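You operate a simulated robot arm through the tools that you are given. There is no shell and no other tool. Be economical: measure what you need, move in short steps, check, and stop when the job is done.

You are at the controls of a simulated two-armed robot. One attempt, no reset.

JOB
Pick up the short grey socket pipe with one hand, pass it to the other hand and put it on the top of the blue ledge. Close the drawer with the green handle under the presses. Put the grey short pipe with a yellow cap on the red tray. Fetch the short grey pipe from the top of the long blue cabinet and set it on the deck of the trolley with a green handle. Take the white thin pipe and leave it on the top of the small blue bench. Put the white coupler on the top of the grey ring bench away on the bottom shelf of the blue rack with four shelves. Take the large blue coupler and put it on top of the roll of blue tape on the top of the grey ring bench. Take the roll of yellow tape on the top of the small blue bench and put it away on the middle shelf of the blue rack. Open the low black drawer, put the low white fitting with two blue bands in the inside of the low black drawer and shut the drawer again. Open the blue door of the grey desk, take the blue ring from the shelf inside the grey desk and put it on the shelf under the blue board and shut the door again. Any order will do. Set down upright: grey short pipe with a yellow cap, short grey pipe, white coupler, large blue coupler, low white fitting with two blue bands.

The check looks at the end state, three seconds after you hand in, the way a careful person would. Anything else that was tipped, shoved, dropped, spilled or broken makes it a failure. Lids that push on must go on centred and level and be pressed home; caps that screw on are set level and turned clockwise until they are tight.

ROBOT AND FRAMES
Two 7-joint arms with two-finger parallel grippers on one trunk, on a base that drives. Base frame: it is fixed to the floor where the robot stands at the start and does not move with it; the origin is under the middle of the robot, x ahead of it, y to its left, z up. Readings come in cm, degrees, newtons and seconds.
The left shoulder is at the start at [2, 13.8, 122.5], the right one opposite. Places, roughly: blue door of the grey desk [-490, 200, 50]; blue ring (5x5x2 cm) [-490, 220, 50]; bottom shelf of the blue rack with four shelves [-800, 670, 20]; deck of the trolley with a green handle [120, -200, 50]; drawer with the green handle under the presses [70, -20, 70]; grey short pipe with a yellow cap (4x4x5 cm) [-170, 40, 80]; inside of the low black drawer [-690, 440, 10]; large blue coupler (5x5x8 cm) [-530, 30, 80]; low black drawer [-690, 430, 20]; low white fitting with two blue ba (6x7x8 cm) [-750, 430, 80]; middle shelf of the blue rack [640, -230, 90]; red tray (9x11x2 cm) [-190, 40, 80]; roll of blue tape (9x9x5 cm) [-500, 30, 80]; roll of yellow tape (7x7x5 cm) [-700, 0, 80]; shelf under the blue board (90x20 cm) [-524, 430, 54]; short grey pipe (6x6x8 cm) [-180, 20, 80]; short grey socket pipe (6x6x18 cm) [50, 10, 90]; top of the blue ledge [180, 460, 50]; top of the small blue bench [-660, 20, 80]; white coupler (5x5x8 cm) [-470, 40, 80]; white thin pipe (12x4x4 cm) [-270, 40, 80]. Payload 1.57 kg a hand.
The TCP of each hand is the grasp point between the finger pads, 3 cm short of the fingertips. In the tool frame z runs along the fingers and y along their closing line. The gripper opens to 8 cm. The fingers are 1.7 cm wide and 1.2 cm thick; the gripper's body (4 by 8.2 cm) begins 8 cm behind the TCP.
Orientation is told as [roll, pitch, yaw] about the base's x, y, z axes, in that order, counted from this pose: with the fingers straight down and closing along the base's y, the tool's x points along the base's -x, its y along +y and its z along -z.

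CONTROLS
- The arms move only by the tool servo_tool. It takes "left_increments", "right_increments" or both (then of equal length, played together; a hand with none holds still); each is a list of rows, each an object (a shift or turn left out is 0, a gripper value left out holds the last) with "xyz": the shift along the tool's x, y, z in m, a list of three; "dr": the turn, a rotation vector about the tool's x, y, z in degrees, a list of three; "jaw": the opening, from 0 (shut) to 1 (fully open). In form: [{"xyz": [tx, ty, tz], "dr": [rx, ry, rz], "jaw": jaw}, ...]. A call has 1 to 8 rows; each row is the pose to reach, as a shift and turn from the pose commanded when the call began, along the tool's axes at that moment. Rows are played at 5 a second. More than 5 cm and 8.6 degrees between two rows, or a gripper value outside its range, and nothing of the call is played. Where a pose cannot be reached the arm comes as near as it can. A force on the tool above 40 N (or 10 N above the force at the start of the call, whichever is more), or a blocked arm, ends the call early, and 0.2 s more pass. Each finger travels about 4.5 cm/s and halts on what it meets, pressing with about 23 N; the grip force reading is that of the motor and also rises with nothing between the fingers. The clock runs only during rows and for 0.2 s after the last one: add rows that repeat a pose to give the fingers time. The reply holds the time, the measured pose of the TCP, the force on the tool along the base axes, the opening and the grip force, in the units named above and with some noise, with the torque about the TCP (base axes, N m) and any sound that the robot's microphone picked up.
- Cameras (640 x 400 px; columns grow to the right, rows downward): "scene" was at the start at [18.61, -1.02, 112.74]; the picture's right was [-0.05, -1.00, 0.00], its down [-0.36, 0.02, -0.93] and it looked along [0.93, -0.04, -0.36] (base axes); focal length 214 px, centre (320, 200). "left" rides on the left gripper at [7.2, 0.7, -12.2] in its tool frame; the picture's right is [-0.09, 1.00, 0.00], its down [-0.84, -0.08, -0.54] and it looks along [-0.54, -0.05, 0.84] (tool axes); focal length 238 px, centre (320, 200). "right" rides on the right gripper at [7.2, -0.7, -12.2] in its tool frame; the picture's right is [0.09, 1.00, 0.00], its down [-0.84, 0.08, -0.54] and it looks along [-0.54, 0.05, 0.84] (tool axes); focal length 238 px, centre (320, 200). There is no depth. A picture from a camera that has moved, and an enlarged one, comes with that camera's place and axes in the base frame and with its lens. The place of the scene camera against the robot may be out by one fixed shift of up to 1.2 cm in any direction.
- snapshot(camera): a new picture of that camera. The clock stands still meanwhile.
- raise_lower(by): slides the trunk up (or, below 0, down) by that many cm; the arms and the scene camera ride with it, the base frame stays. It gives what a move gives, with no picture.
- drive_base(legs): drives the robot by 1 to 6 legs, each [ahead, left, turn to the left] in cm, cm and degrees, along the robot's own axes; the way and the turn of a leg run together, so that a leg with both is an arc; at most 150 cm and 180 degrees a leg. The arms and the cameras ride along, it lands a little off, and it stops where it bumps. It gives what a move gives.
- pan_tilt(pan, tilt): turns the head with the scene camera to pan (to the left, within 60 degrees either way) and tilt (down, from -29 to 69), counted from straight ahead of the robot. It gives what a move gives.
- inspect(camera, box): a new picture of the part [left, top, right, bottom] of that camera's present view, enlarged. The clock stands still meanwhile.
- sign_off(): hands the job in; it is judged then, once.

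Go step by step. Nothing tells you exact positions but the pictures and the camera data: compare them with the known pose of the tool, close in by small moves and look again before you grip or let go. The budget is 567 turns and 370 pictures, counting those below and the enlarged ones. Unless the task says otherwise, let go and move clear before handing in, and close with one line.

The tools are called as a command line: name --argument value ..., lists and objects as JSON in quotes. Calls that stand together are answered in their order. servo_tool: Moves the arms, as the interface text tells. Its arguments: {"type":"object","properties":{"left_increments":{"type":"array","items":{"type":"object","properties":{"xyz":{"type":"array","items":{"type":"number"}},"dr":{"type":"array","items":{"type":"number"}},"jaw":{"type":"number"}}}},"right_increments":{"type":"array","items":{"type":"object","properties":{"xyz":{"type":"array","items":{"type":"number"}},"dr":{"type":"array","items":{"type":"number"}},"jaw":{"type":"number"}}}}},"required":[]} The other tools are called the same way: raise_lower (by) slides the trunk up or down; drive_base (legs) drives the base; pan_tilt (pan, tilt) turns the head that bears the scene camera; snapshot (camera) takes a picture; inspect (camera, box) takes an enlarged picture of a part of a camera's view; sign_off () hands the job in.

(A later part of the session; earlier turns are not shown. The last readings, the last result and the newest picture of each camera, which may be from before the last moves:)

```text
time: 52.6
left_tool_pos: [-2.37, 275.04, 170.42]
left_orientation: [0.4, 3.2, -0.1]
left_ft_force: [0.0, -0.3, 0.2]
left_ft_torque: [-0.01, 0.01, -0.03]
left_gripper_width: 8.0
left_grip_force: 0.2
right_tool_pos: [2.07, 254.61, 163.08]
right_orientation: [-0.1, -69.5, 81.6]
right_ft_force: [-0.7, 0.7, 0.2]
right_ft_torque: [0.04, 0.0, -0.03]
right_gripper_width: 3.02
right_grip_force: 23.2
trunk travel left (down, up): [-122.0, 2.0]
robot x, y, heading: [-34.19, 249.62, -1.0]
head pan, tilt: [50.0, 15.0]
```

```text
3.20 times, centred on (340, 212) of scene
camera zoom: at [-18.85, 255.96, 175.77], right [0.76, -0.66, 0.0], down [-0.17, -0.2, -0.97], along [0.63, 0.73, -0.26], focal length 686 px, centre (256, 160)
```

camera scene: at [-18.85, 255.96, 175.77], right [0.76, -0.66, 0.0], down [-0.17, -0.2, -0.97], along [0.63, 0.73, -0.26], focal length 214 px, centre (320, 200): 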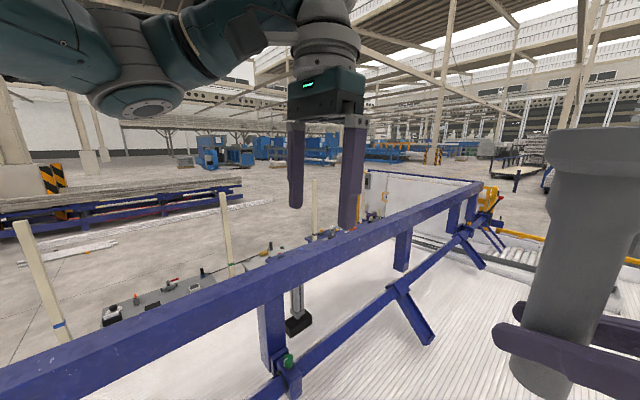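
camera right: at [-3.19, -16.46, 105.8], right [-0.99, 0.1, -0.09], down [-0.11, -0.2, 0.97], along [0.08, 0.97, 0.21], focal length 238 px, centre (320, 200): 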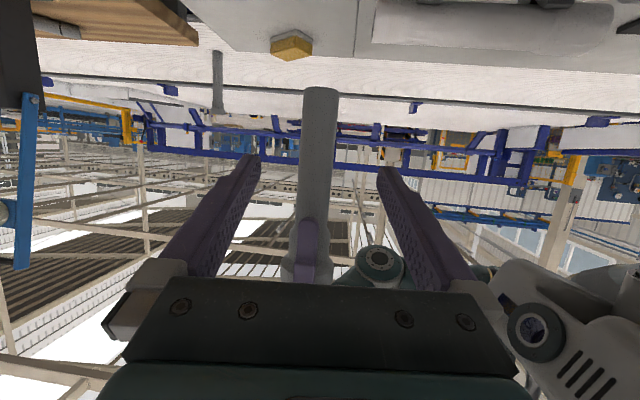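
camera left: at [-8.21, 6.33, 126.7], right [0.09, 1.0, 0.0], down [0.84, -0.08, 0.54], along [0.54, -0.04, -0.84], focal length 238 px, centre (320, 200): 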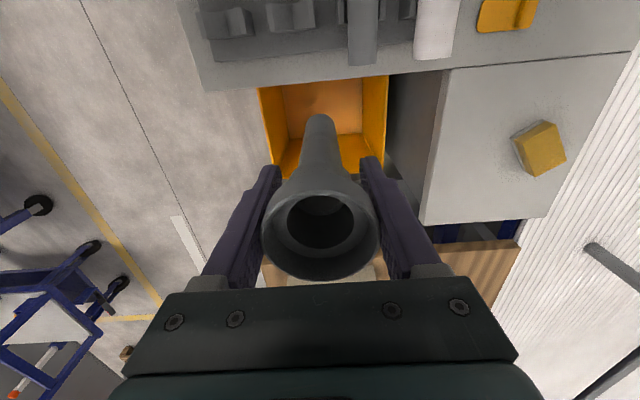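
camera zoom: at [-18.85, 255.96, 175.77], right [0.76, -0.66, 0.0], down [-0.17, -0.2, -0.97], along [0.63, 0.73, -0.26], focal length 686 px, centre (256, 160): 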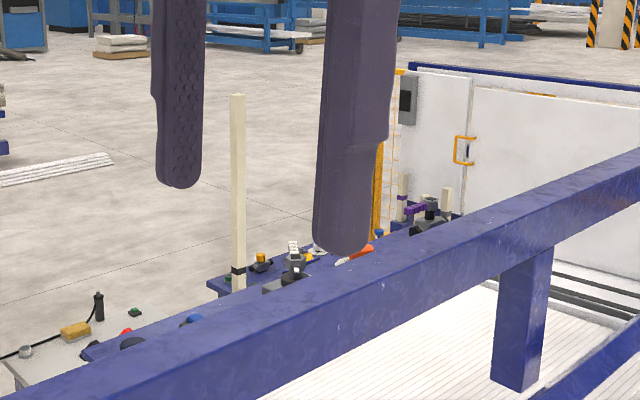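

The long narrow blue ledge with small things on it lies behind the frame. I'll drive along and face it (+y).

drive_base --legs '[[150, 0, 0], [55, 0, 0], [0, 0, 91]]'

pan_tilt --pan 0 --tilt 30

snapshot --camera "scene"

```text
time: 66.6
left_tool_pos: [144.34, 278.79, 170.42]
left_orientation: [0.6, 3.3, 89.9]
left_ft_force: [0.2, 0.5, 0.3]
left_ft_torque: [0.03, -0.01, 0.01]
left_gripper_width: 7.99
left_grip_force: 0.0
right_tool_pos: [164.57, 283.26, 163.02]
right_orientation: [0.0, -69.6, 171.9]
right_ft_force: [1.3, -0.4, -0.1]
right_ft_torque: [0.01, 0.01, 0.02]
right_gripper_width: 3.03
right_grip_force: 22.3
trunk travel left (down, up): [-122.0, 2.0]
robot x, y, heading: [169.83, 246.95, 89.4]
head pan, tilt: [50.0, 15.0]
```

```text
time: 67.8
left_tool_pos: [144.44, 278.77, 170.37]
left_orientation: [0.5, 3.3, 90.0]
left_ft_force: [0.2, 0.0, 0.2]
left_ft_torque: [-0.02, 0.01, 0.02]
left_gripper_width: 8.01
left_grip_force: 0.0
right_tool_pos: [164.66, 283.34, 163.02]
right_orientation: [-0.1, -69.5, 171.8]
right_ft_force: [0.3, 0.0, -1.4]
right_ft_torque: [0.0, -0.01, 0.0]
right_gripper_width: 3.01
right_grip_force: 23.5
trunk travel left (down, up): [-122.0, 2.0]
robot x, y, heading: [170.15, 247.12, 89.3]
head pan, tilt: [0.0, 30.0]
```

```text
343 pictures are left
camera scene: at [169.41, 265.44, 173.35], right [1.0, -0.01, 0.0], down [-0.01, -0.5, -0.87], along [0.01, 0.87, -0.5], focal length 214 px, centre (320, 200)
```

scene: 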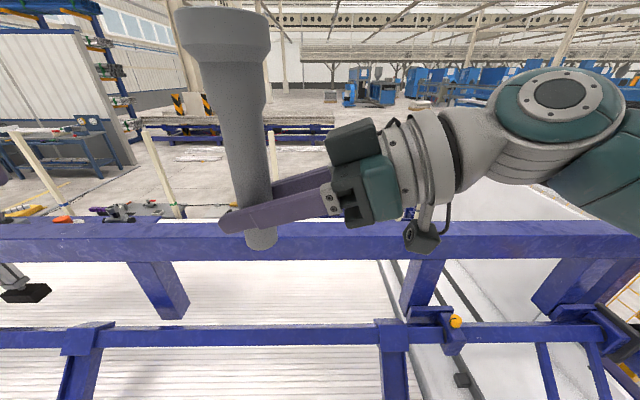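

Hands clear the rail by ~25 cm. Drive ahead over it.

drive_base --legs '[[130, 0, 0]]'

pan_tilt --pan 0 --tilt 55

snapshot --camera "scene"

```text
time: 74.3
left_tool_pos: [145.22, 407.71, 170.44]
left_orientation: [0.4, 3.3, 90.3]
left_ft_force: [-0.7, 0.4, 0.4]
left_ft_torque: [-0.02, -0.01, 0.06]
left_gripper_width: 8.0
left_grip_force: 0.0
right_tool_pos: [165.5, 412.39, 163.01]
right_orientation: [-0.1, -69.5, 172.4]
right_ft_force: [-0.9, -0.3, -1.3]
right_ft_torque: [0.02, 0.03, 0.02]
right_gripper_width: 3.03
right_grip_force: 23.2
trunk travel left (down, up): [-122.0, 2.0]
robot x, y, heading: [170.95, 376.37, 89.7]
head pan, tilt: [0.0, 30.0]
```

```text
time: 75.2
left_tool_pos: [145.33, 407.82, 170.3]
left_orientation: [0.4, 3.2, 90.4]
left_ft_force: [0.4, 0.3, 0.3]
left_ft_torque: [-0.02, 0.01, 0.02]
left_gripper_width: 8.02
left_grip_force: 0.0
right_tool_pos: [165.44, 412.4, 163.02]
right_orientation: [-0.1, -69.5, 172.3]
right_ft_force: [-0.9, -0.3, -0.7]
right_ft_torque: [0.03, 0.03, -0.03]
right_gripper_width: 3.0
right_grip_force: 23.4
trunk travel left (down, up): [-122.0, 2.0]
robot x, y, heading: [170.71, 375.91, 89.7]
head pan, tilt: [0.0, 55.0]
```

```text
342 pictures are left
camera scene: at [170.34, 392.78, 169.75], right [1.0, 0.0, 0.0], down [0.0, -0.82, -0.57], along [0.0, 0.57, -0.82], focal length 214 px, centre (320, 200)
```

scene: 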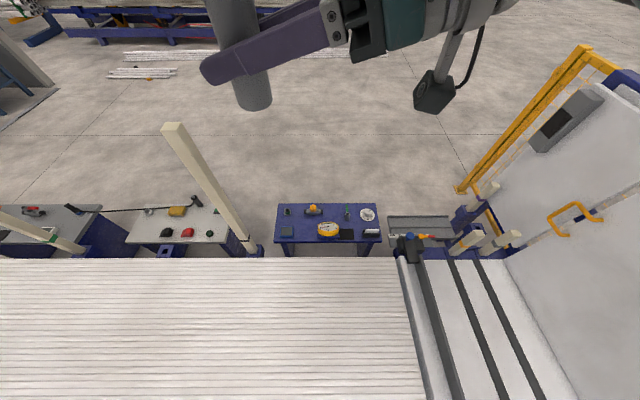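

The blue ledge is the small blue table at about [178, 459, 50]. Zoom in to find free space.

inspect --camera "scene" --box '[258, 185, 398, 273]'

```text
4.55 times, centred on (328, 229) of scene
camera zoom: at [170.34, 392.78, 169.75], right [1.0, 0.0, 0.0], down [0.0, -0.82, -0.57], along [0.0, 0.57, -0.82], focal length 975 px, centre (284, 68)
```

zoom: 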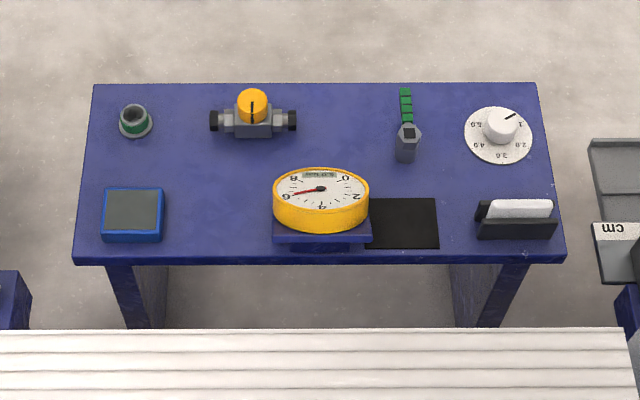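

The ledge has a ~15 cm free gap between the blue gauge and yellow gauge near the front. The pipe would stand better socket-down, so I'll try turning the hand 180° about its finger axis, up here in the clear.

servo_tool --right_increments '[{"dr": [0, 0, 8.5]}, {"dr": [0, 0, 17]}, {"dr": [0, 0, 25.5]}, {"dr": [0, 0, 34]}, {"dr": [0, 0, 42.5]}, {"dr": [0, 0, 51]}, {"dr": [0, 0, 59.5]}, {"dr": [0, 0, 68]}]'

servo_tool --right_increments '[{"dr": [0, 0, 8.5]}, {"dr": [0, 0, 17]}, {"dr": [0, 0, 25.5]}, {"dr": [0, 0, 34]}, {"dr": [0, 0, 42.5]}, {"dr": [0, 0, 51]}, {"dr": [0, 0, 59.5]}, {"dr": [0, 0, 68]}]'

```text
time: 77.0
left_tool_pos: [145.24, 407.73, 170.37]
left_orientation: [0.4, 3.3, 90.4]
left_ft_force: [-0.4, -0.4, 0.6]
left_ft_torque: [0.02, -0.01, -0.01]
left_gripper_width: 8.0
left_grip_force: 0.1
right_tool_pos: [165.52, 412.46, 163.02]
right_orientation: [68.2, -20.5, 90.1]
right_ft_force: [0.0, -0.3, -0.5]
right_ft_torque: [-0.02, 0.04, 0.0]
right_gripper_width: 3.03
right_grip_force: 22.9
trunk travel left (down, up): [-122.0, 2.0]
robot x, y, heading: [170.89, 375.75, 89.9]
head pan, tilt: [0.0, 55.0]
```

```text
time: 78.8
left_tool_pos: [145.3, 407.66, 170.22]
left_orientation: [0.6, 3.3, 90.4]
left_ft_force: [0.0, 0.2, 0.2]
left_ft_torque: [-0.01, -0.01, 0.0]
left_gripper_width: 8.03
left_grip_force: 0.1
right_tool_pos: [165.42, 412.45, 163.08]
right_orientation: [61.6, 42.5, 62.1]
right_ft_force: [1.1, -0.2, -1.0]
right_ft_torque: [-0.03, 0.01, 0.01]
right_gripper_width: 3.01
right_grip_force: 23.0
trunk travel left (down, up): [-122.0, 2.0]
robot x, y, heading: [170.77, 376.11, 89.6]
head pan, tilt: [0.0, 55.0]
```

servo_tool --right_increments '[{"dr": [0, 0, 8.5]}, {"dr": [0, 0, 17]}, {"dr": [0, 0, 25.5]}, {"dr": [0, 0, 34]}, {"dr": [0, 0, 42.5]}, {"dr": [0, 0, 44]}]'

servo_tool --right_increments '[{"dr": [0, 8, 0]}, {"dr": [0, 16, 0]}, {"dr": [0, 24, 0]}, {"dr": [0, 32, 0]}, {"dr": [0, 40, 0]}]'

pan_tilt --pan 0 --tilt 20

snapshot --camera "scene"

```text
time: 80.2
left_tool_pos: [145.39, 407.75, 170.27]
left_orientation: [0.4, 3.2, 90.4]
left_ft_force: [0.3, -0.6, 0.6]
left_ft_torque: [-0.03, -0.03, -0.02]
left_gripper_width: 7.98
left_grip_force: 0.0
right_tool_pos: [165.42, 412.34, 163.11]
right_orientation: [-0.4, 69.6, -8.1]
right_ft_force: [0.4, -1.0, -0.4]
right_ft_torque: [0.01, -0.03, 0.0]
right_gripper_width: 3.03
right_grip_force: 23.4
trunk travel left (down, up): [-122.0, 2.0]
robot x, y, heading: [171.05, 376.07, 89.6]
head pan, tilt: [0.0, 55.0]
```

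```text
time: 81.4
left_tool_pos: [145.33, 407.72, 170.3]
left_orientation: [0.4, 3.3, 90.4]
left_ft_force: [0.0, -0.9, 0.3]
left_ft_torque: [0.01, -0.04, 0.0]
left_gripper_width: 7.99
left_grip_force: 0.0
right_tool_pos: [165.51, 412.43, 163.1]
right_orientation: [180.0, 70.3, 172.1]
right_ft_force: [0.3, -0.2, -0.6]
right_ft_torque: [0.02, 0.03, 0.0]
right_gripper_width: 3.0
right_grip_force: 22.5
trunk travel left (down, up): [-122.0, 2.0]
robot x, y, heading: [171.02, 375.83, 89.7]
head pan, tilt: [0.0, 55.0]
```

```text
time: 82.4
left_tool_pos: [145.25, 407.81, 170.36]
left_orientation: [0.5, 3.3, 90.5]
left_ft_force: [-0.1, 0.8, 0.6]
left_ft_torque: [0.0, -0.03, 0.03]
left_gripper_width: 8.01
left_grip_force: 0.1
right_tool_pos: [165.38, 412.36, 163.05]
right_orientation: [179.9, 70.4, 172.0]
right_ft_force: [0.7, 0.6, -0.6]
right_ft_torque: [-0.01, 0.01, -0.02]
right_gripper_width: 3.02
right_grip_force: 23.0
trunk travel left (down, up): [-122.0, 2.0]
robot x, y, heading: [170.91, 376.27, 89.5]
head pan, tilt: [0.0, 20.0]
```

```text
340 pictures are left
camera scene: at [170.35, 394.88, 174.95], right [1.0, 0.0, 0.0], down [0.0, -0.34, -0.94], along [0.0, 0.94, -0.34], focal length 214 px, centre (320, 200)
```

scene: 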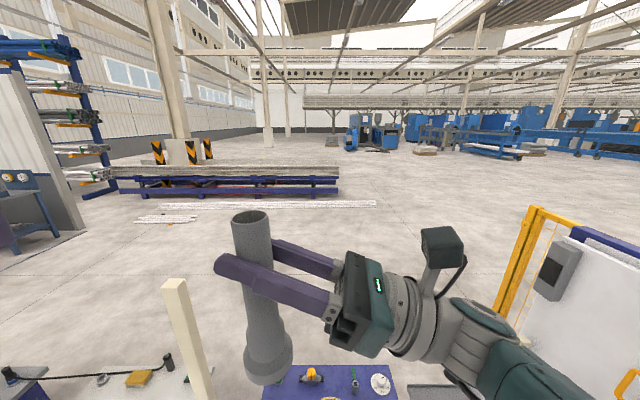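

Flipped cleanly: socket down, camera on top. To place it from the front I want the fingers pointing forward, so I'll swing the hand and extend it forward at the same time.

servo_tool --right_increments '[{"xyz": [0.0013, 0.0178, -0.0036], "dr": [-8, 0, -2.86]}, {"xyz": [0.0026, 0.0356, -0.0072], "dr": [-16, 0, -5.7]}, {"xyz": [0.0039, 0.0534, -0.0108], "dr": [-24, 0, -8.6]}, {"xyz": [0.0052, 0.0712, -0.0144], "dr": [-32, 0, -11.4]}, {"xyz": [0.0065, 0.089, -0.018], "dr": [-40, 0, -14.3]}, {"xyz": [0.0078, 0.1068, -0.0216], "dr": [-48, 0, -17.2]}, {"xyz": [0.0091, 0.1246, -0.0252], "dr": [-56, 0, -20]}, {"xyz": [0.0103, 0.142, -0.029], "dr": [-64, 0, -22.9]}]'

snapshot --camera "scene"

```text
time: 84.4
left_tool_pos: [145.21, 407.72, 170.3]
left_orientation: [0.5, 3.3, 90.4]
left_ft_force: [-0.5, 0.1, -0.1]
left_ft_torque: [-0.02, 0.01, -0.01]
left_gripper_width: 8.0
left_grip_force: 0.1
right_tool_pos: [173.7, 426.46, 161.24]
right_orientation: [163.2, 71.1, 86.8]
right_ft_force: [0.8, 0.4, -0.4]
right_ft_torque: [0.0, -0.02, 0.0]
right_gripper_width: 3.01
right_grip_force: 23.2
trunk travel left (down, up): [-122.0, 2.0]
robot x, y, heading: [171.03, 375.73, 89.7]
head pan, tilt: [0.0, 20.0]
stopped in row 8 (right hand): the arm was blocked; the commanded pose is now the measured one
```

```text
339 pictures are left
camera scene: at [170.35, 394.88, 174.95], right [1.0, 0.0, 0.0], down [0.0, -0.34, -0.94], along [0.0, 0.94, -0.34], focal length 214 px, centre (320, 200)
```

scene: 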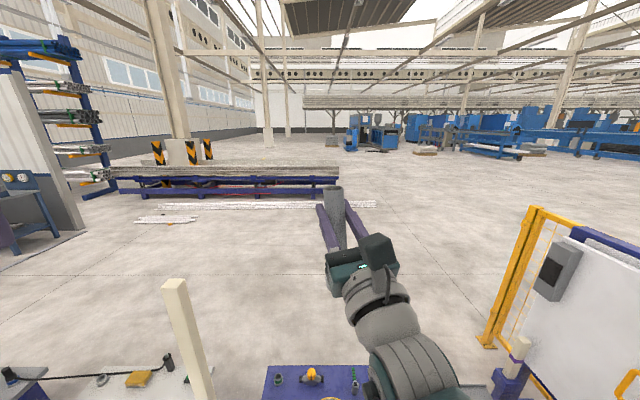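

The fingers now point forward; the pipe leans about 6° sideways. Correct that tilt.

servo_tool --right_increments '[{"dr": [-1.9, 2.3, 5.0]}, {"dr": [-1.9, 2.3, 5.0]}]'

snapshot --camera "scene"

```text
time: 85.0
left_tool_pos: [145.28, 407.77, 170.24]
left_orientation: [0.5, 3.3, 90.4]
left_ft_force: [0.1, 0.0, 0.5]
left_ft_torque: [0.02, 0.01, 0.0]
left_gripper_width: 7.99
left_grip_force: 0.0
right_tool_pos: [174.67, 426.6, 160.75]
right_orientation: [174.8, 69.8, 97.6]
right_ft_force: [0.4, -0.1, -0.9]
right_ft_torque: [-0.01, -0.01, 0.0]
right_gripper_width: 3.02
right_grip_force: 22.6
trunk travel left (down, up): [-122.0, 2.0]
robot x, y, heading: [170.79, 376.17, 89.5]
head pan, tilt: [0.0, 20.0]
```

```text
338 pictures are left
camera scene: at [170.35, 394.88, 174.96], right [1.0, 0.0, 0.0], down [0.0, -0.34, -0.94], along [0.0, 0.94, -0.34], focal length 214 px, centre (320, 200)
```

scene: 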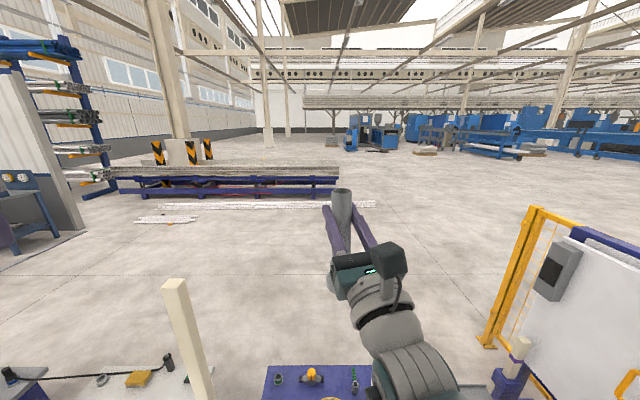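

Tilt is nearly right. Tuck the left hand in (a post stands left of the ledge) and move the base so the pipe is over the free spot at [161, 455].

servo_tool --left_increments '[{"xyz": [0.03, -0.03, 0]}, {"xyz": [0.06, -0.06, 0]}, {"xyz": [0.09, -0.09, 0]}, {"xyz": [0.1, -0.1, 0]}]' --right_increments '[{"dr": [-0.6, 0.4, 1.65]}, {"dr": [-0.6, 0.4, 1.65]}, {"dr": [-0.6, 0.4, 1.65]}, {"dr": [-0.6, 0.4, 1.65]}]'

drive_base --legs '[[28.5, 13.7, 0]]'

raise_lower --by -50

pan_tilt --pan 0 --tilt 50

snapshot --camera "scene"

```text
time: 85.7
left_tool_pos: [150.9, 402.49, 169.19]
left_orientation: [-0.2, 11.0, 100.3]
left_ft_force: [-0.3, 0.1, -1.2]
left_ft_torque: [0.0, 0.02, -0.02]
left_gripper_width: 8.0
left_grip_force: 0.0
right_tool_pos: [175.85, 426.91, 160.36]
right_orientation: [175.3, 69.8, 97.7]
right_ft_force: [0.2, -0.3, -0.6]
right_ft_torque: [0.01, 0.0, -0.01]
right_gripper_width: 3.01
right_grip_force: 23.2
trunk travel left (down, up): [-122.0, 2.0]
robot x, y, heading: [171.27, 376.35, 89.6]
head pan, tilt: [0.0, 20.0]
stopped in row 3 (left hand): the arm was blocked; the commanded pose is now the measured one
```

```text
time: 87.8
left_tool_pos: [137.21, 431.24, 169.34]
left_orientation: [-0.1, 11.0, 100.3]
left_ft_force: [-0.6, 1.2, -0.9]
left_ft_torque: [0.04, 0.0, 0.0]
left_gripper_width: 8.01
left_grip_force: 0.1
right_tool_pos: [162.32, 455.35, 160.22]
right_orientation: [175.6, 69.7, 97.7]
right_ft_force: [0.3, -0.1, -1.0]
right_ft_torque: [-0.02, 0.03, -0.02]
right_gripper_width: 3.01
right_grip_force: 22.7
trunk travel left (down, up): [-122.0, 2.0]
robot x, y, heading: [157.4, 405.09, 89.7]
head pan, tilt: [0.0, 20.0]
```

```text
refused: -50 is not a number from -40 to 40
```

```text
time: 88.7
left_tool_pos: [137.13, 431.19, 169.29]
left_orientation: [0.0, 11.0, 100.3]
left_ft_force: [-0.2, 0.2, -0.7]
left_ft_torque: [0.01, 0.01, 0.01]
left_gripper_width: 8.01
left_grip_force: 0.0
right_tool_pos: [162.47, 455.45, 160.23]
right_orientation: [175.2, 69.9, 97.2]
right_ft_force: [-0.3, -0.3, -1.0]
right_ft_torque: [0.03, 0.02, 0.0]
right_gripper_width: 3.0
right_grip_force: 22.9
trunk travel left (down, up): [-122.0, 2.0]
robot x, y, heading: [157.64, 404.8, 89.9]
head pan, tilt: [0.0, 50.0]
```

```text
337 pictures are left
camera scene: at [156.81, 421.89, 170.4], right [1.0, -0.01, 0.0], down [0.0, -0.77, -0.64], along [0.0, 0.64, -0.77], focal length 214 px, centre (320, 200)
```

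scene: 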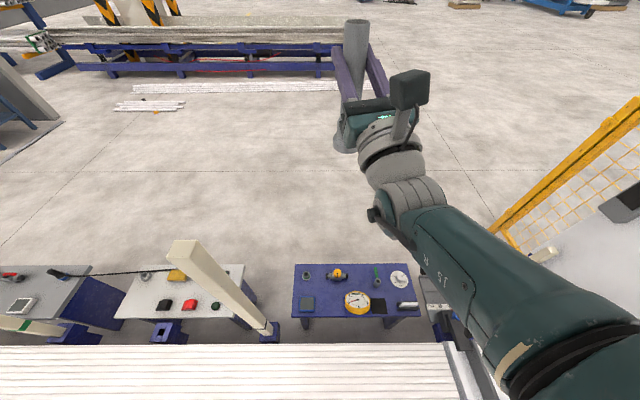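

Coming from this side the elbow would hit the white stack (top ~57). Better: place from the far side, where the floor is open, in the 14 cm gap at [179.5, 467] near the back edge. Drive over and turn round.

drive_base --legs '[[150, -20, 0], [0, 0, 180]]'

snapshot --camera "scene"

```text
refused: leg 1 is longer than a leg can be; nothing moved
```

```text
336 pictures are left
camera scene: at [156.81, 421.89, 170.4], right [1.0, -0.01, 0.0], down [0.0, -0.77, -0.64], along [0.0, 0.64, -0.77], focal length 214 px, centre (320, 200)
```

scene: 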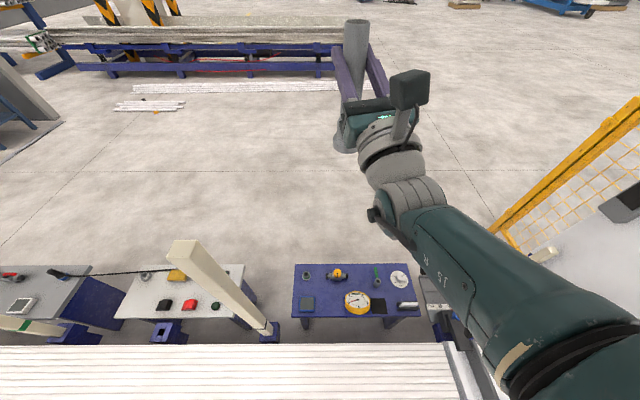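

drive_base --legs '[[145, -20, 0], [0, 0, 180]]'

pan_tilt --pan 0 --tilt 50

snapshot --camera "scene"

```text
time: 103.3
left_tool_pos: [198.4, 522.5, 169.28]
left_orientation: [-0.1, 10.9, -81.6]
left_ft_force: [0.5, 0.3, -1.0]
left_ft_torque: [-0.02, 0.0, 0.0]
left_gripper_width: 8.02
left_grip_force: 0.0
right_tool_pos: [172.28, 499.23, 160.2]
right_orientation: [175.0, 69.8, -84.7]
right_ft_force: [-0.2, -0.2, 0.0]
right_ft_torque: [0.02, 0.02, -0.02]
right_gripper_width: 3.02
right_grip_force: 22.7
trunk travel left (down, up): [-122.0, 2.0]
robot x, y, heading: [178.8, 549.43, -92.2]
head pan, tilt: [0.0, 50.0]
```

```text
time: 103.9
left_tool_pos: [198.35, 522.5, 169.34]
left_orientation: [-0.2, 11.1, -81.6]
left_ft_force: [-0.2, -0.1, -0.4]
left_ft_torque: [-0.01, 0.02, 0.02]
left_gripper_width: 8.01
left_grip_force: 0.1
right_tool_pos: [172.32, 499.22, 160.18]
right_orientation: [174.7, 69.9, -85.1]
right_ft_force: [0.5, 0.2, -1.4]
right_ft_torque: [-0.02, -0.01, -0.03]
right_gripper_width: 3.03
right_grip_force: 23.3
trunk travel left (down, up): [-122.0, 2.0]
robot x, y, heading: [179.06, 549.73, -92.2]
head pan, tilt: [0.0, 50.0]
```

```text
335 pictures are left
camera scene: at [177.73, 531.32, 170.4], right [-1.0, 0.04, 0.0], down [0.03, 0.77, -0.64], along [-0.02, -0.64, -0.77], focal length 214 px, centre (320, 200)
```

scene: 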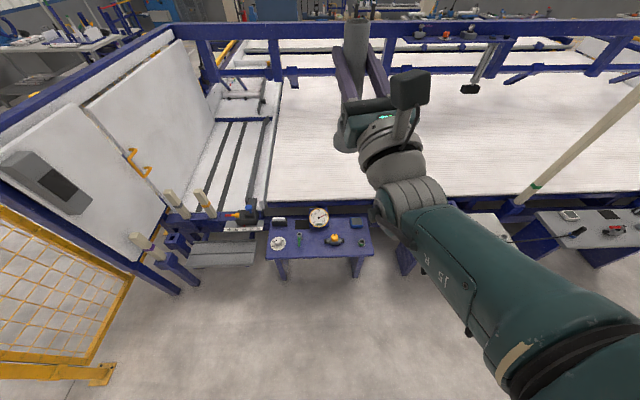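

All clear here. Lower the trunk while still off the table, then look again.

raise_lower --by -40

raise_lower --by -36

snapshot --camera "scene"

```text
time: 107.7
left_tool_pos: [198.39, 522.44, 129.25]
left_orientation: [-0.1, 11.0, -81.6]
left_ft_force: [-0.3, -0.7, -0.4]
left_ft_torque: [0.01, -0.03, -0.02]
left_gripper_width: 8.0
left_grip_force: 0.0
right_tool_pos: [172.37, 499.12, 120.21]
right_orientation: [175.0, 69.9, -84.9]
right_ft_force: [0.0, -0.7, -0.8]
right_ft_torque: [0.0, 0.02, -0.02]
right_gripper_width: 2.99
right_grip_force: 23.9
trunk travel left (down, up): [-82.0, 42.0]
robot x, y, heading: [179.18, 549.59, -92.4]
head pan, tilt: [0.0, 50.0]
```

```text
time: 111.2
left_tool_pos: [198.27, 522.59, 93.2]
left_orientation: [-0.1, 11.0, -81.6]
left_ft_force: [-0.8, 0.2, 0.3]
left_ft_torque: [0.02, 0.03, 0.03]
left_gripper_width: 8.01
left_grip_force: 0.1
right_tool_pos: [172.34, 499.18, 84.19]
right_orientation: [174.9, 69.8, -84.8]
right_ft_force: [-0.2, -1.1, 0.2]
right_ft_torque: [0.01, 0.0, -0.01]
right_gripper_width: 2.98
right_grip_force: 22.9
trunk travel left (down, up): [-46.0, 78.0]
robot x, y, heading: [179.01, 549.4, -92.0]
head pan, tilt: [0.0, 50.0]
```

```text
334 pictures are left
camera scene: at [177.73, 531.32, 94.4], right [-1.0, 0.04, 0.0], down [0.03, 0.77, -0.64], along [-0.02, -0.64, -0.77], focal length 214 px, centre (320, 200)
```

scene: 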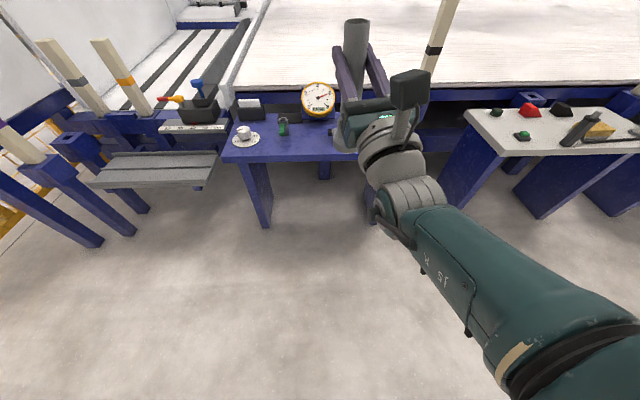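

Drive the pipe over the gap target, still well above the items, then check.

drive_base --legs '[[31.5, 8.3, 0]]'

snapshot --camera "scene"

snapshot --camera "left"

```text
time: 113.4
left_tool_pos: [205.44, 490.73, 93.34]
left_orientation: [-0.1, 11.0, -81.6]
left_ft_force: [0.0, -0.5, -0.8]
left_ft_torque: [0.02, 0.0, 0.0]
left_gripper_width: 7.99
left_grip_force: 0.0
right_tool_pos: [179.46, 467.4, 84.18]
right_orientation: [174.9, 70.0, -84.8]
right_ft_force: [0.4, -0.5, -1.1]
right_ft_torque: [-0.02, 0.01, -0.03]
right_gripper_width: 3.01
right_grip_force: 22.5
trunk travel left (down, up): [-46.0, 78.0]
robot x, y, heading: [186.6, 518.1, -92.4]
head pan, tilt: [0.0, 50.0]
```

```text
333 pictures are left
camera scene: at [184.86, 499.59, 94.4], right [-1.0, 0.04, 0.0], down [0.03, 0.77, -0.64], along [-0.02, -0.64, -0.77], focal length 214 px, centre (320, 200)
```

scene: 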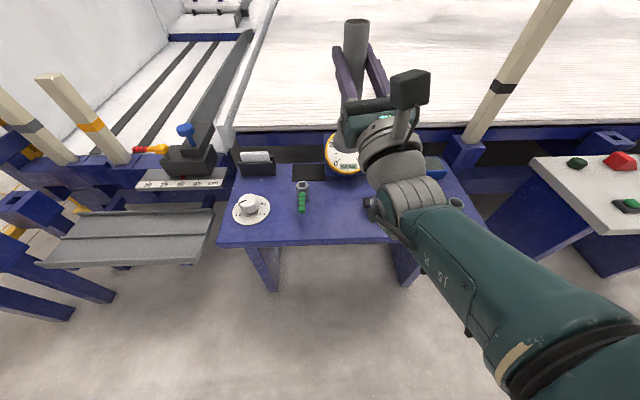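

```text
332 pictures are left
camera left: at [205.34, 495.5, 106.6], right [1.0, 0.06, -0.02], down [0.06, -0.93, 0.37], along [0.0, -0.37, -0.93], focal length 238 px, centre (320, 200)
```

left: 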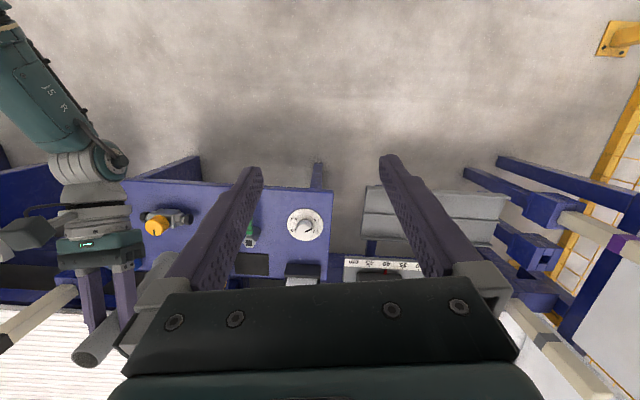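

The gap (valve end x≈174 to green tool x≈186) is centred at about 180.2. Shift slightly and lower to 2 cm above contact.

servo_tool --right_increments '[{"xyz": [0, -0.008, 0]}, {"xyz": [0, -0.008, 0]}]'

raise_lower --by -19.5

snapshot --camera "left"

snapshot --camera "scene"

```text
time: 114.0
left_tool_pos: [205.39, 490.84, 93.21]
left_orientation: [-0.1, 11.0, -81.6]
left_ft_force: [0.5, -1.0, -0.4]
left_ft_torque: [0.0, 0.0, -0.01]
left_gripper_width: 8.0
left_grip_force: 0.0
right_tool_pos: [179.32, 467.59, 83.92]
right_orientation: [171.3, 70.1, -88.6]
right_ft_force: [-0.5, -0.2, -0.6]
right_ft_torque: [0.02, -0.03, 0.0]
right_gripper_width: 3.0
right_grip_force: 23.2
trunk travel left (down, up): [-46.0, 78.0]
robot x, y, heading: [186.26, 518.06, -91.8]
head pan, tilt: [0.0, 50.0]
```

```text
time: 116.1
left_tool_pos: [205.35, 490.8, 73.82]
left_orientation: [-0.2, 11.1, -81.7]
left_ft_force: [0.1, 1.0, -0.4]
left_ft_torque: [0.01, 0.02, -0.01]
left_gripper_width: 8.03
left_grip_force: 0.0
right_tool_pos: [179.39, 467.63, 64.3]
right_orientation: [171.7, 70.0, -88.3]
right_ft_force: [0.4, 0.0, -0.1]
right_ft_torque: [-0.04, 0.0, -0.02]
right_gripper_width: 2.99
right_grip_force: 23.3
trunk travel left (down, up): [-26.5, 97.5]
robot x, y, heading: [186.09, 517.57, -92.0]
head pan, tilt: [0.0, 50.0]
```

```text
331 pictures are left
camera left: at [205.34, 495.51, 87.09], right [1.0, 0.06, -0.02], down [0.06, -0.93, 0.37], along [0.0, -0.37, -0.93], focal length 238 px, centre (320, 200)
```

left: 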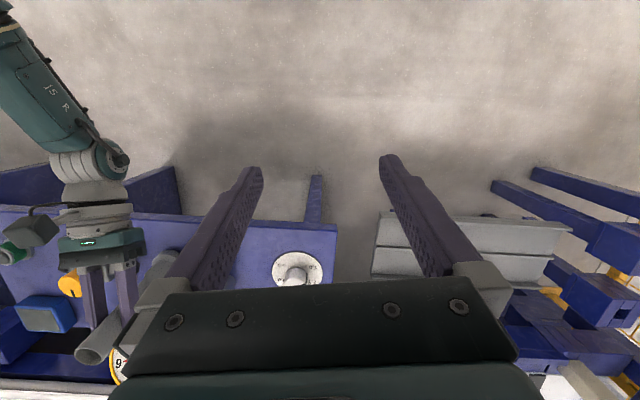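

```text
330 pictures are left
camera scene: at [184.86, 499.61, 74.9], right [-1.0, 0.04, 0.0], down [0.03, 0.77, -0.64], along [-0.03, -0.64, -0.77], focal length 214 px, centre (320, 200)
```

scene: 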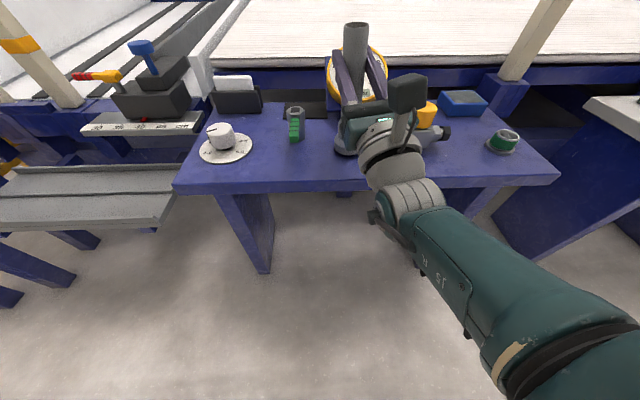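

Small correction of the 3° tilt, and a small base shift to centre in the gap.

servo_tool --right_increments '[{"dr": [-1.0, 0.5, 2.7]}, {"dr": [-1.0, 0.5, 2.7]}]'

drive_base --legs '[[0.5, 1, 0]]'

inspect --camera "scene" --box '[240, 0, 500, 200]'

```text
time: 116.7
left_tool_pos: [205.43, 490.91, 73.79]
left_orientation: [-0.2, 11.1, -81.7]
left_ft_force: [0.5, -0.3, 0.4]
left_ft_torque: [-0.01, -0.02, 0.01]
left_gripper_width: 7.99
left_grip_force: 0.1
right_tool_pos: [179.11, 467.45, 64.29]
right_orientation: [177.8, 69.8, -82.4]
right_ft_force: [0.9, -0.3, -1.4]
right_ft_torque: [0.01, -0.02, 0.0]
right_gripper_width: 3.02
right_grip_force: 23.0
trunk travel left (down, up): [-26.5, 97.5]
robot x, y, heading: [185.92, 518.18, -92.3]
head pan, tilt: [0.0, 50.0]
```

```text
time: 117.5
left_tool_pos: [206.33, 490.37, 73.75]
left_orientation: [0.0, 11.1, -81.6]
left_ft_force: [-0.2, -0.1, 0.3]
left_ft_torque: [0.02, -0.01, 0.0]
left_gripper_width: 8.0
left_grip_force: 0.0
right_tool_pos: [179.57, 466.83, 64.29]
right_orientation: [178.6, 69.5, -82.2]
right_ft_force: [0.1, 0.1, -1.0]
right_ft_torque: [-0.01, 0.0, 0.01]
right_gripper_width: 3.0
right_grip_force: 22.9
trunk travel left (down, up): [-26.5, 97.5]
robot x, y, heading: [187.01, 517.17, -92.1]
head pan, tilt: [0.0, 50.0]
```

```text
2.00 times, centred on (370, 100) of scene
camera zoom: at [185.74, 499.13, 74.89], right [-1.0, 0.04, 0.0], down [0.03, 0.77, -0.64], along [-0.03, -0.64, -0.77], focal length 429 px, centre (220, 400)
```

zoom: 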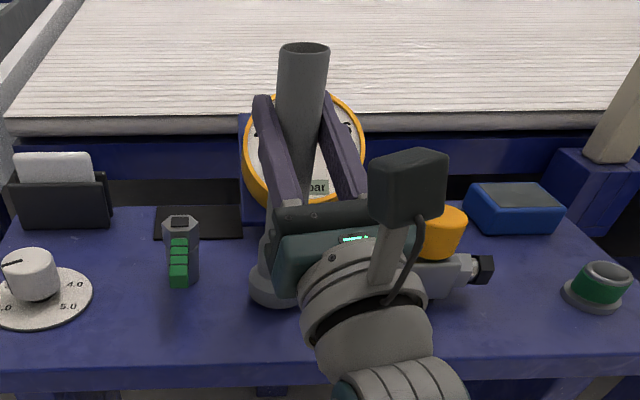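

Pipe is upright and clear of everything. Lower in small steps until contact.

raise_lower --by -1.5

raise_lower --by -0.5

raise_lower --by -0.4

```text
time: 118.1
left_tool_pos: [206.27, 490.08, 72.2]
left_orientation: [-0.2, 10.9, -81.6]
left_ft_force: [0.5, 0.3, 0.9]
left_ft_torque: [0.01, -0.02, 0.01]
left_gripper_width: 8.0
left_grip_force: 0.2
right_tool_pos: [179.19, 466.41, 63.3]
right_orientation: [176.7, 68.9, -84.3]
right_ft_force: [-2.3, 0.4, 22.2]
right_ft_torque: [-0.3, -0.21, -0.06]
right_gripper_width: 3.06
right_grip_force: 23.3
trunk travel left (down, up): [-25.0, 99.0]
robot x, y, heading: [186.96, 517.37, -92.3]
head pan, tilt: [0.0, 50.0]
```

```text
time: 118.7
left_tool_pos: [206.35, 490.11, 71.86]
left_orientation: [-0.1, 11.0, -81.6]
left_ft_force: [0.2, 0.0, 0.7]
left_ft_torque: [0.0, -0.02, -0.04]
left_gripper_width: 8.01
left_grip_force: 0.0
right_tool_pos: [179.24, 466.44, 62.71]
right_orientation: [176.6, 69.1, -84.3]
right_ft_force: [-2.7, -0.6, 19.1]
right_ft_torque: [-0.38, -0.21, -0.01]
right_gripper_width: 3.01
right_grip_force: 23.1
trunk travel left (down, up): [-24.5, 99.5]
robot x, y, heading: [187.5, 517.93, -92.3]
head pan, tilt: [0.0, 50.0]
```

```text
time: 119.2
left_tool_pos: [206.26, 490.08, 71.44]
left_orientation: [-0.2, 10.9, -81.6]
left_ft_force: [0.3, -0.7, 0.3]
left_ft_torque: [0.02, -0.02, -0.01]
left_gripper_width: 8.01
left_grip_force: 0.1
right_tool_pos: [179.17, 466.33, 62.29]
right_orientation: [176.7, 69.1, -84.3]
right_ft_force: [-2.4, 0.3, 19.5]
right_ft_torque: [-0.36, -0.22, -0.04]
right_gripper_width: 3.03
right_grip_force: 22.8
trunk travel left (down, up): [-24.1, 99.9]
robot x, y, heading: [187.03, 517.23, -92.2]
head pan, tilt: [0.0, 50.0]
```

Contact (about 20 N). Take off the pressure slightly and open.

raise_lower --by 0.2

servo_tool --right_increments '[{"jaw": 0.45}, {"jaw": 0.55}, {"jaw": 0.65}, {"jaw": 0.75}, {"jaw": 0.75}]'

inspect --camera "scene" --box '[240, 0, 500, 200]'

```text
time: 119.7
left_tool_pos: [206.32, 489.98, 71.67]
left_orientation: [-0.1, 10.9, -81.6]
left_ft_force: [-0.5, -0.1, -0.5]
left_ft_torque: [0.01, 0.02, 0.03]
left_gripper_width: 7.98
left_grip_force: 0.1
right_tool_pos: [179.31, 466.41, 62.23]
right_orientation: [176.9, 69.4, -84.2]
right_ft_force: [-0.7, -3.3, 12.6]
right_ft_torque: [-0.59, -0.19, -0.12]
right_gripper_width: 3.02
right_grip_force: 23.3
trunk travel left (down, up): [-24.3, 99.7]
robot x, y, heading: [186.96, 517.48, -92.4]
head pan, tilt: [0.0, 50.0]
```

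```text
time: 120.9
left_tool_pos: [206.48, 490.31, 71.52]
left_orientation: [-0.1, 11.1, -81.7]
left_ft_force: [-0.5, 0.1, 0.2]
left_ft_torque: [0.02, 0.02, -0.01]
left_gripper_width: 8.01
left_grip_force: 0.1
right_tool_pos: [179.35, 466.76, 62.01]
right_orientation: [177.0, 69.7, -84.1]
right_ft_force: [0.6, -0.9, 0.3]
right_ft_torque: [0.0, 0.0, 0.0]
right_gripper_width: 5.99
right_grip_force: 0.1
trunk travel left (down, up): [-24.3, 99.7]
robot x, y, heading: [187.5, 517.4, -92.1]
head pan, tilt: [0.0, 50.0]
```

```text
2.00 times, centred on (370, 100) of scene
camera zoom: at [185.82, 499.08, 72.7], right [-1.0, 0.04, 0.0], down [0.03, 0.77, -0.64], along [-0.03, -0.64, -0.77], focal length 429 px, centre (220, 400)
```

zoom: 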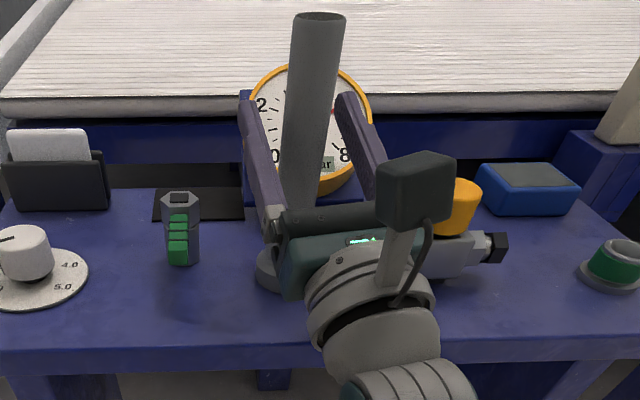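

The pipe stands free. Back straight out along the finger direction with the base.

drive_base --legs '[[-5.9, -1.15, 0], [-11.8, -2.3, 0]]'

snapshot --camera "scene"

```text
time: 122.7
left_tool_pos: [203.65, 508.09, 71.61]
left_orientation: [-0.1, 11.0, -81.6]
left_ft_force: [0.5, 0.0, 0.4]
left_ft_torque: [0.02, 0.02, 0.02]
left_gripper_width: 8.0
left_grip_force: 0.1
right_tool_pos: [176.66, 484.45, 62.09]
right_orientation: [176.9, 69.6, -84.1]
right_ft_force: [0.7, -0.1, 0.7]
right_ft_torque: [0.0, 0.01, -0.06]
right_gripper_width: 6.01
right_grip_force: 0.1
trunk travel left (down, up): [-24.3, 99.7]
robot x, y, heading: [184.44, 534.89, -92.0]
head pan, tilt: [0.0, 50.0]
```

```text
327 pictures are left
camera scene: at [183.08, 516.77, 72.71], right [-1.0, 0.04, 0.0], down [0.03, 0.77, -0.64], along [-0.02, -0.64, -0.77], focal length 214 px, centre (320, 200)
```

scene: 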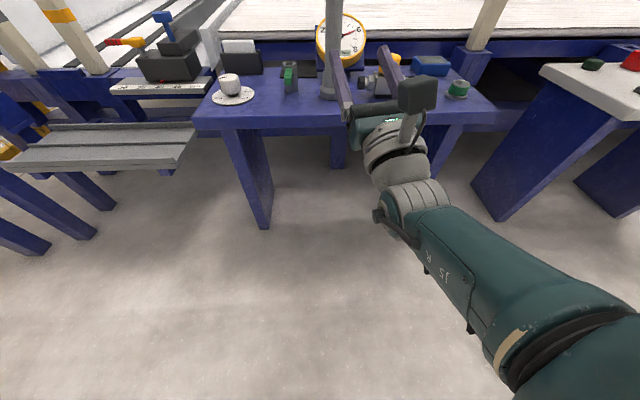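

Task 1 placed: the pipe stands on the ledge. Back off, raise, and bring the right arm back to its normal tool-down pose by reversing the earlier turns.

drive_base --legs '[[-50, 0, 0]]'

raise_lower --by 35

servo_tool --right_increments '[{"xyz": [0.0056, -0.009, -0.0146], "dr": [8, 0, 2.9]}, {"xyz": [0.0112, -0.018, -0.0292], "dr": [16, 0, 5.8]}, {"xyz": [0.0168, -0.027, -0.0438], "dr": [24, 0, 8.7]}, {"xyz": [0.0224, -0.036, -0.0585], "dr": [32, 0, 11.6]}, {"xyz": [0.028, -0.045, -0.073], "dr": [40, 0, 14.5]}, {"xyz": [0.0336, -0.054, -0.0877], "dr": [48, 0, 17.4]}, {"xyz": [0.0392, -0.063, -0.1023], "dr": [56, 0, 20.3]}, {"xyz": [0.045, -0.072, -0.117], "dr": [62, 0, 22.9]}]'

servo_tool --right_increments '[{"dr": [0, 0, -8.5]}, {"dr": [0, 0, -17]}, {"dr": [0, 0, -25.5]}, {"dr": [0, 0, -34]}, {"dr": [0, 0, -42.5]}, {"dr": [0, 0, -51]}, {"dr": [0, 0, -59.5]}, {"dr": [0, 0, -68]}]'

servo_tool --right_increments '[{"dr": [0, 0, -8.5]}, {"dr": [0, 0, -17]}, {"dr": [0, 0, -25.5]}, {"dr": [0, 0, -34]}, {"dr": [0, 0, -42.5]}, {"dr": [0, 0, -51]}, {"dr": [0, 0, -59.5]}, {"dr": [0, 0, -68]}]'

servo_tool --right_increments '[{"dr": [0, 0, -8.5]}, {"dr": [0, 0, -17]}, {"dr": [0, 0, -25.5]}, {"dr": [0, 0, -34]}, {"dr": [0, 0, -42.5]}, {"dr": [0, 0, -44]}]'

```text
time: 125.7
left_tool_pos: [205.53, 557.99, 71.65]
left_orientation: [-0.1, 11.1, -81.7]
left_ft_force: [0.0, -0.2, 0.1]
left_ft_torque: [0.03, 0.01, -0.04]
left_gripper_width: 7.98
left_grip_force: 0.2
right_tool_pos: [178.33, 534.53, 62.05]
right_orientation: [176.3, 69.8, -84.8]
right_ft_force: [-0.3, -0.2, 0.5]
right_ft_torque: [0.0, 0.0, 0.03]
right_gripper_width: 6.0
right_grip_force: 0.1
trunk travel left (down, up): [-24.3, 99.7]
robot x, y, heading: [186.35, 585.15, -92.2]
head pan, tilt: [0.0, 50.0]
```

```text
time: 129.1
left_tool_pos: [205.6, 558.08, 106.56]
left_orientation: [-0.1, 11.1, -81.7]
left_ft_force: [0.7, -0.4, 0.2]
left_ft_torque: [-0.02, 0.01, -0.02]
left_gripper_width: 7.98
left_grip_force: 0.0
right_tool_pos: [178.26, 534.48, 96.95]
right_orientation: [176.1, 69.8, -85.0]
right_ft_force: [0.1, 0.1, -0.6]
right_ft_torque: [0.0, 0.0, 0.03]
right_gripper_width: 5.99
right_grip_force: 0.2
trunk travel left (down, up): [-59.3, 64.7]
robot x, y, heading: [186.17, 585.1, -92.4]
head pan, tilt: [0.0, 50.0]
```

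```text
time: 130.9
left_tool_pos: [205.55, 558.11, 106.58]
left_orientation: [-0.1, 11.2, -81.7]
left_ft_force: [0.0, 0.0, 0.1]
left_ft_torque: [0.02, 0.01, -0.01]
left_gripper_width: 7.99
left_grip_force: 0.0
right_tool_pos: [183.56, 547.97, 96.97]
right_orientation: [178.4, 70.9, -16.7]
right_ft_force: [0.1, 0.5, -1.3]
right_ft_torque: [0.0, 0.01, 0.02]
right_gripper_width: 6.01
right_grip_force: 0.0
trunk travel left (down, up): [-59.3, 64.7]
robot x, y, heading: [186.34, 584.96, -92.3]
head pan, tilt: [0.0, 50.0]
```

```text
time: 132.7
left_tool_pos: [205.55, 558.08, 106.52]
left_orientation: [-0.1, 11.1, -81.6]
left_ft_force: [-1.3, 0.4, -1.2]
left_ft_torque: [0.02, -0.04, -0.03]
left_gripper_width: 8.0
left_grip_force: 0.2
right_tool_pos: [183.53, 547.88, 97.2]
right_orientation: [110.4, 20.0, -97.8]
right_ft_force: [0.0, 0.0, 0.0]
right_ft_torque: [0.04, 0.01, 0.01]
right_gripper_width: 6.02
right_grip_force: 0.0
trunk travel left (down, up): [-59.3, 64.7]
robot x, y, heading: [185.88, 585.34, -92.2]
head pan, tilt: [0.0, 50.0]
```

```text
time: 134.5
left_tool_pos: [205.54, 558.13, 106.49]
left_orientation: [-0.1, 11.1, -81.7]
left_ft_force: [0.5, 0.0, 0.1]
left_ft_torque: [-0.02, 0.04, 0.01]
left_gripper_width: 7.99
left_grip_force: 0.1
right_tool_pos: [183.52, 547.84, 97.06]
right_orientation: [116.8, -43.5, -124.3]
right_ft_force: [0.5, -0.2, 0.1]
right_ft_torque: [0.01, 0.01, 0.02]
right_gripper_width: 6.0
right_grip_force: 0.0
trunk travel left (down, up): [-59.3, 64.7]
robot x, y, heading: [186.2, 585.1, -92.4]
head pan, tilt: [0.0, 50.0]
```

```text
time: 135.9
left_tool_pos: [205.49, 558.06, 106.52]
left_orientation: [-0.1, 11.1, -81.7]
left_ft_force: [-0.3, 0.0, -0.3]
left_ft_torque: [0.0, 0.01, 0.0]
left_gripper_width: 8.02
left_grip_force: 0.1
right_tool_pos: [183.49, 548.08, 97.05]
right_orientation: [-177.8, -70.9, 162.8]
right_ft_force: [-1.0, -1.0, 0.1]
right_ft_torque: [0.0, -0.02, -0.01]
right_gripper_width: 6.0
right_grip_force: 0.0
trunk travel left (down, up): [-59.3, 64.7]
robot x, y, heading: [186.15, 585.07, -92.3]
head pan, tilt: [0.0, 50.0]
```

servo_tool --right_increments '[{"xyz": [0, 0, -0.03], "dr": [0, 8.5, 0], "jaw": 1}, {"xyz": [0, 0, -0.06], "dr": [0, 17, 0]}, {"xyz": [0, 0, -0.09], "dr": [0, 25.5, 0]}, {"xyz": [0, 0, -0.12], "dr": [0, 34, 0]}, {"xyz": [0, 0, -0.15], "dr": [0, 42.5, 0]}, {"xyz": [0, 0, -0.17], "dr": [0, 51, 0]}, {"xyz": [0, 0, -0.17], "dr": [0, 59.5, 0]}, {"xyz": [0, 0, -0.17], "dr": [0, 68, 0]}]'

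servo_tool --right_increments '[{"dr": [0, 8.5, 0]}, {"dr": [0, 17, 0]}, {"dr": [0, 25.5, 0]}, {"dr": [0, 34, 0]}, {"dr": [0, 41, 0]}]'

servo_tool --right_increments '[{"dr": [0, 0, 8.5]}, {"dr": [0, 0, 17]}, {"dr": [0, 0, 25.5]}, {"dr": [0, 0, 34]}, {"dr": [0, 0, 42.5]}, {"dr": [0, 0, 51]}, {"dr": [0, 0, 59.5]}, {"dr": [0, 0, 68]}]'

```text
time: 137.7
left_tool_pos: [205.56, 558.07, 106.45]
left_orientation: [-0.1, 11.1, -81.7]
left_ft_force: [-0.7, -0.1, 0.2]
left_ft_torque: [-0.02, -0.03, -0.01]
left_gripper_width: 8.0
left_grip_force: 0.0
right_tool_pos: [168.02, 552.24, 91.53]
right_orientation: [-0.6, -40.9, -14.8]
right_ft_force: [-0.4, 0.4, 0.8]
right_ft_torque: [0.03, -0.01, -0.03]
right_gripper_width: 8.01
right_grip_force: 0.1
trunk travel left (down, up): [-59.3, 64.7]
robot x, y, heading: [186.09, 585.06, -91.9]
head pan, tilt: [0.0, 50.0]
```

```text
time: 138.9
left_tool_pos: [205.6, 558.03, 106.57]
left_orientation: [0.0, 11.2, -81.5]
left_ft_force: [-0.4, 0.2, -0.3]
left_ft_torque: [0.01, -0.01, 0.03]
left_gripper_width: 8.02
left_grip_force: 0.2
right_tool_pos: [167.97, 552.09, 91.56]
right_orientation: [-0.6, 0.0, -15.4]
right_ft_force: [0.3, 0.0, -0.6]
right_ft_torque: [0.03, 0.0, 0.01]
right_gripper_width: 8.0
right_grip_force: 0.1
trunk travel left (down, up): [-59.3, 64.7]
robot x, y, heading: [186.3, 585.37, -92.2]
head pan, tilt: [0.0, 50.0]
```

```text
time: 140.7
left_tool_pos: [205.6, 558.04, 106.52]
left_orientation: [-0.3, 11.1, -81.5]
left_ft_force: [-0.5, -0.7, -0.9]
left_ft_torque: [0.02, 0.0, 0.01]
left_gripper_width: 8.01
left_grip_force: 0.0
right_tool_pos: [168.04, 552.05, 91.37]
right_orientation: [-0.1, -0.5, -83.5]
right_ft_force: [-0.7, 0.2, 0.4]
right_ft_torque: [-0.01, 0.0, 0.01]
right_gripper_width: 7.99
right_grip_force: 0.1
trunk travel left (down, up): [-59.3, 64.7]
robot x, y, heading: [185.97, 585.3, -92.4]
head pan, tilt: [0.0, 50.0]
```

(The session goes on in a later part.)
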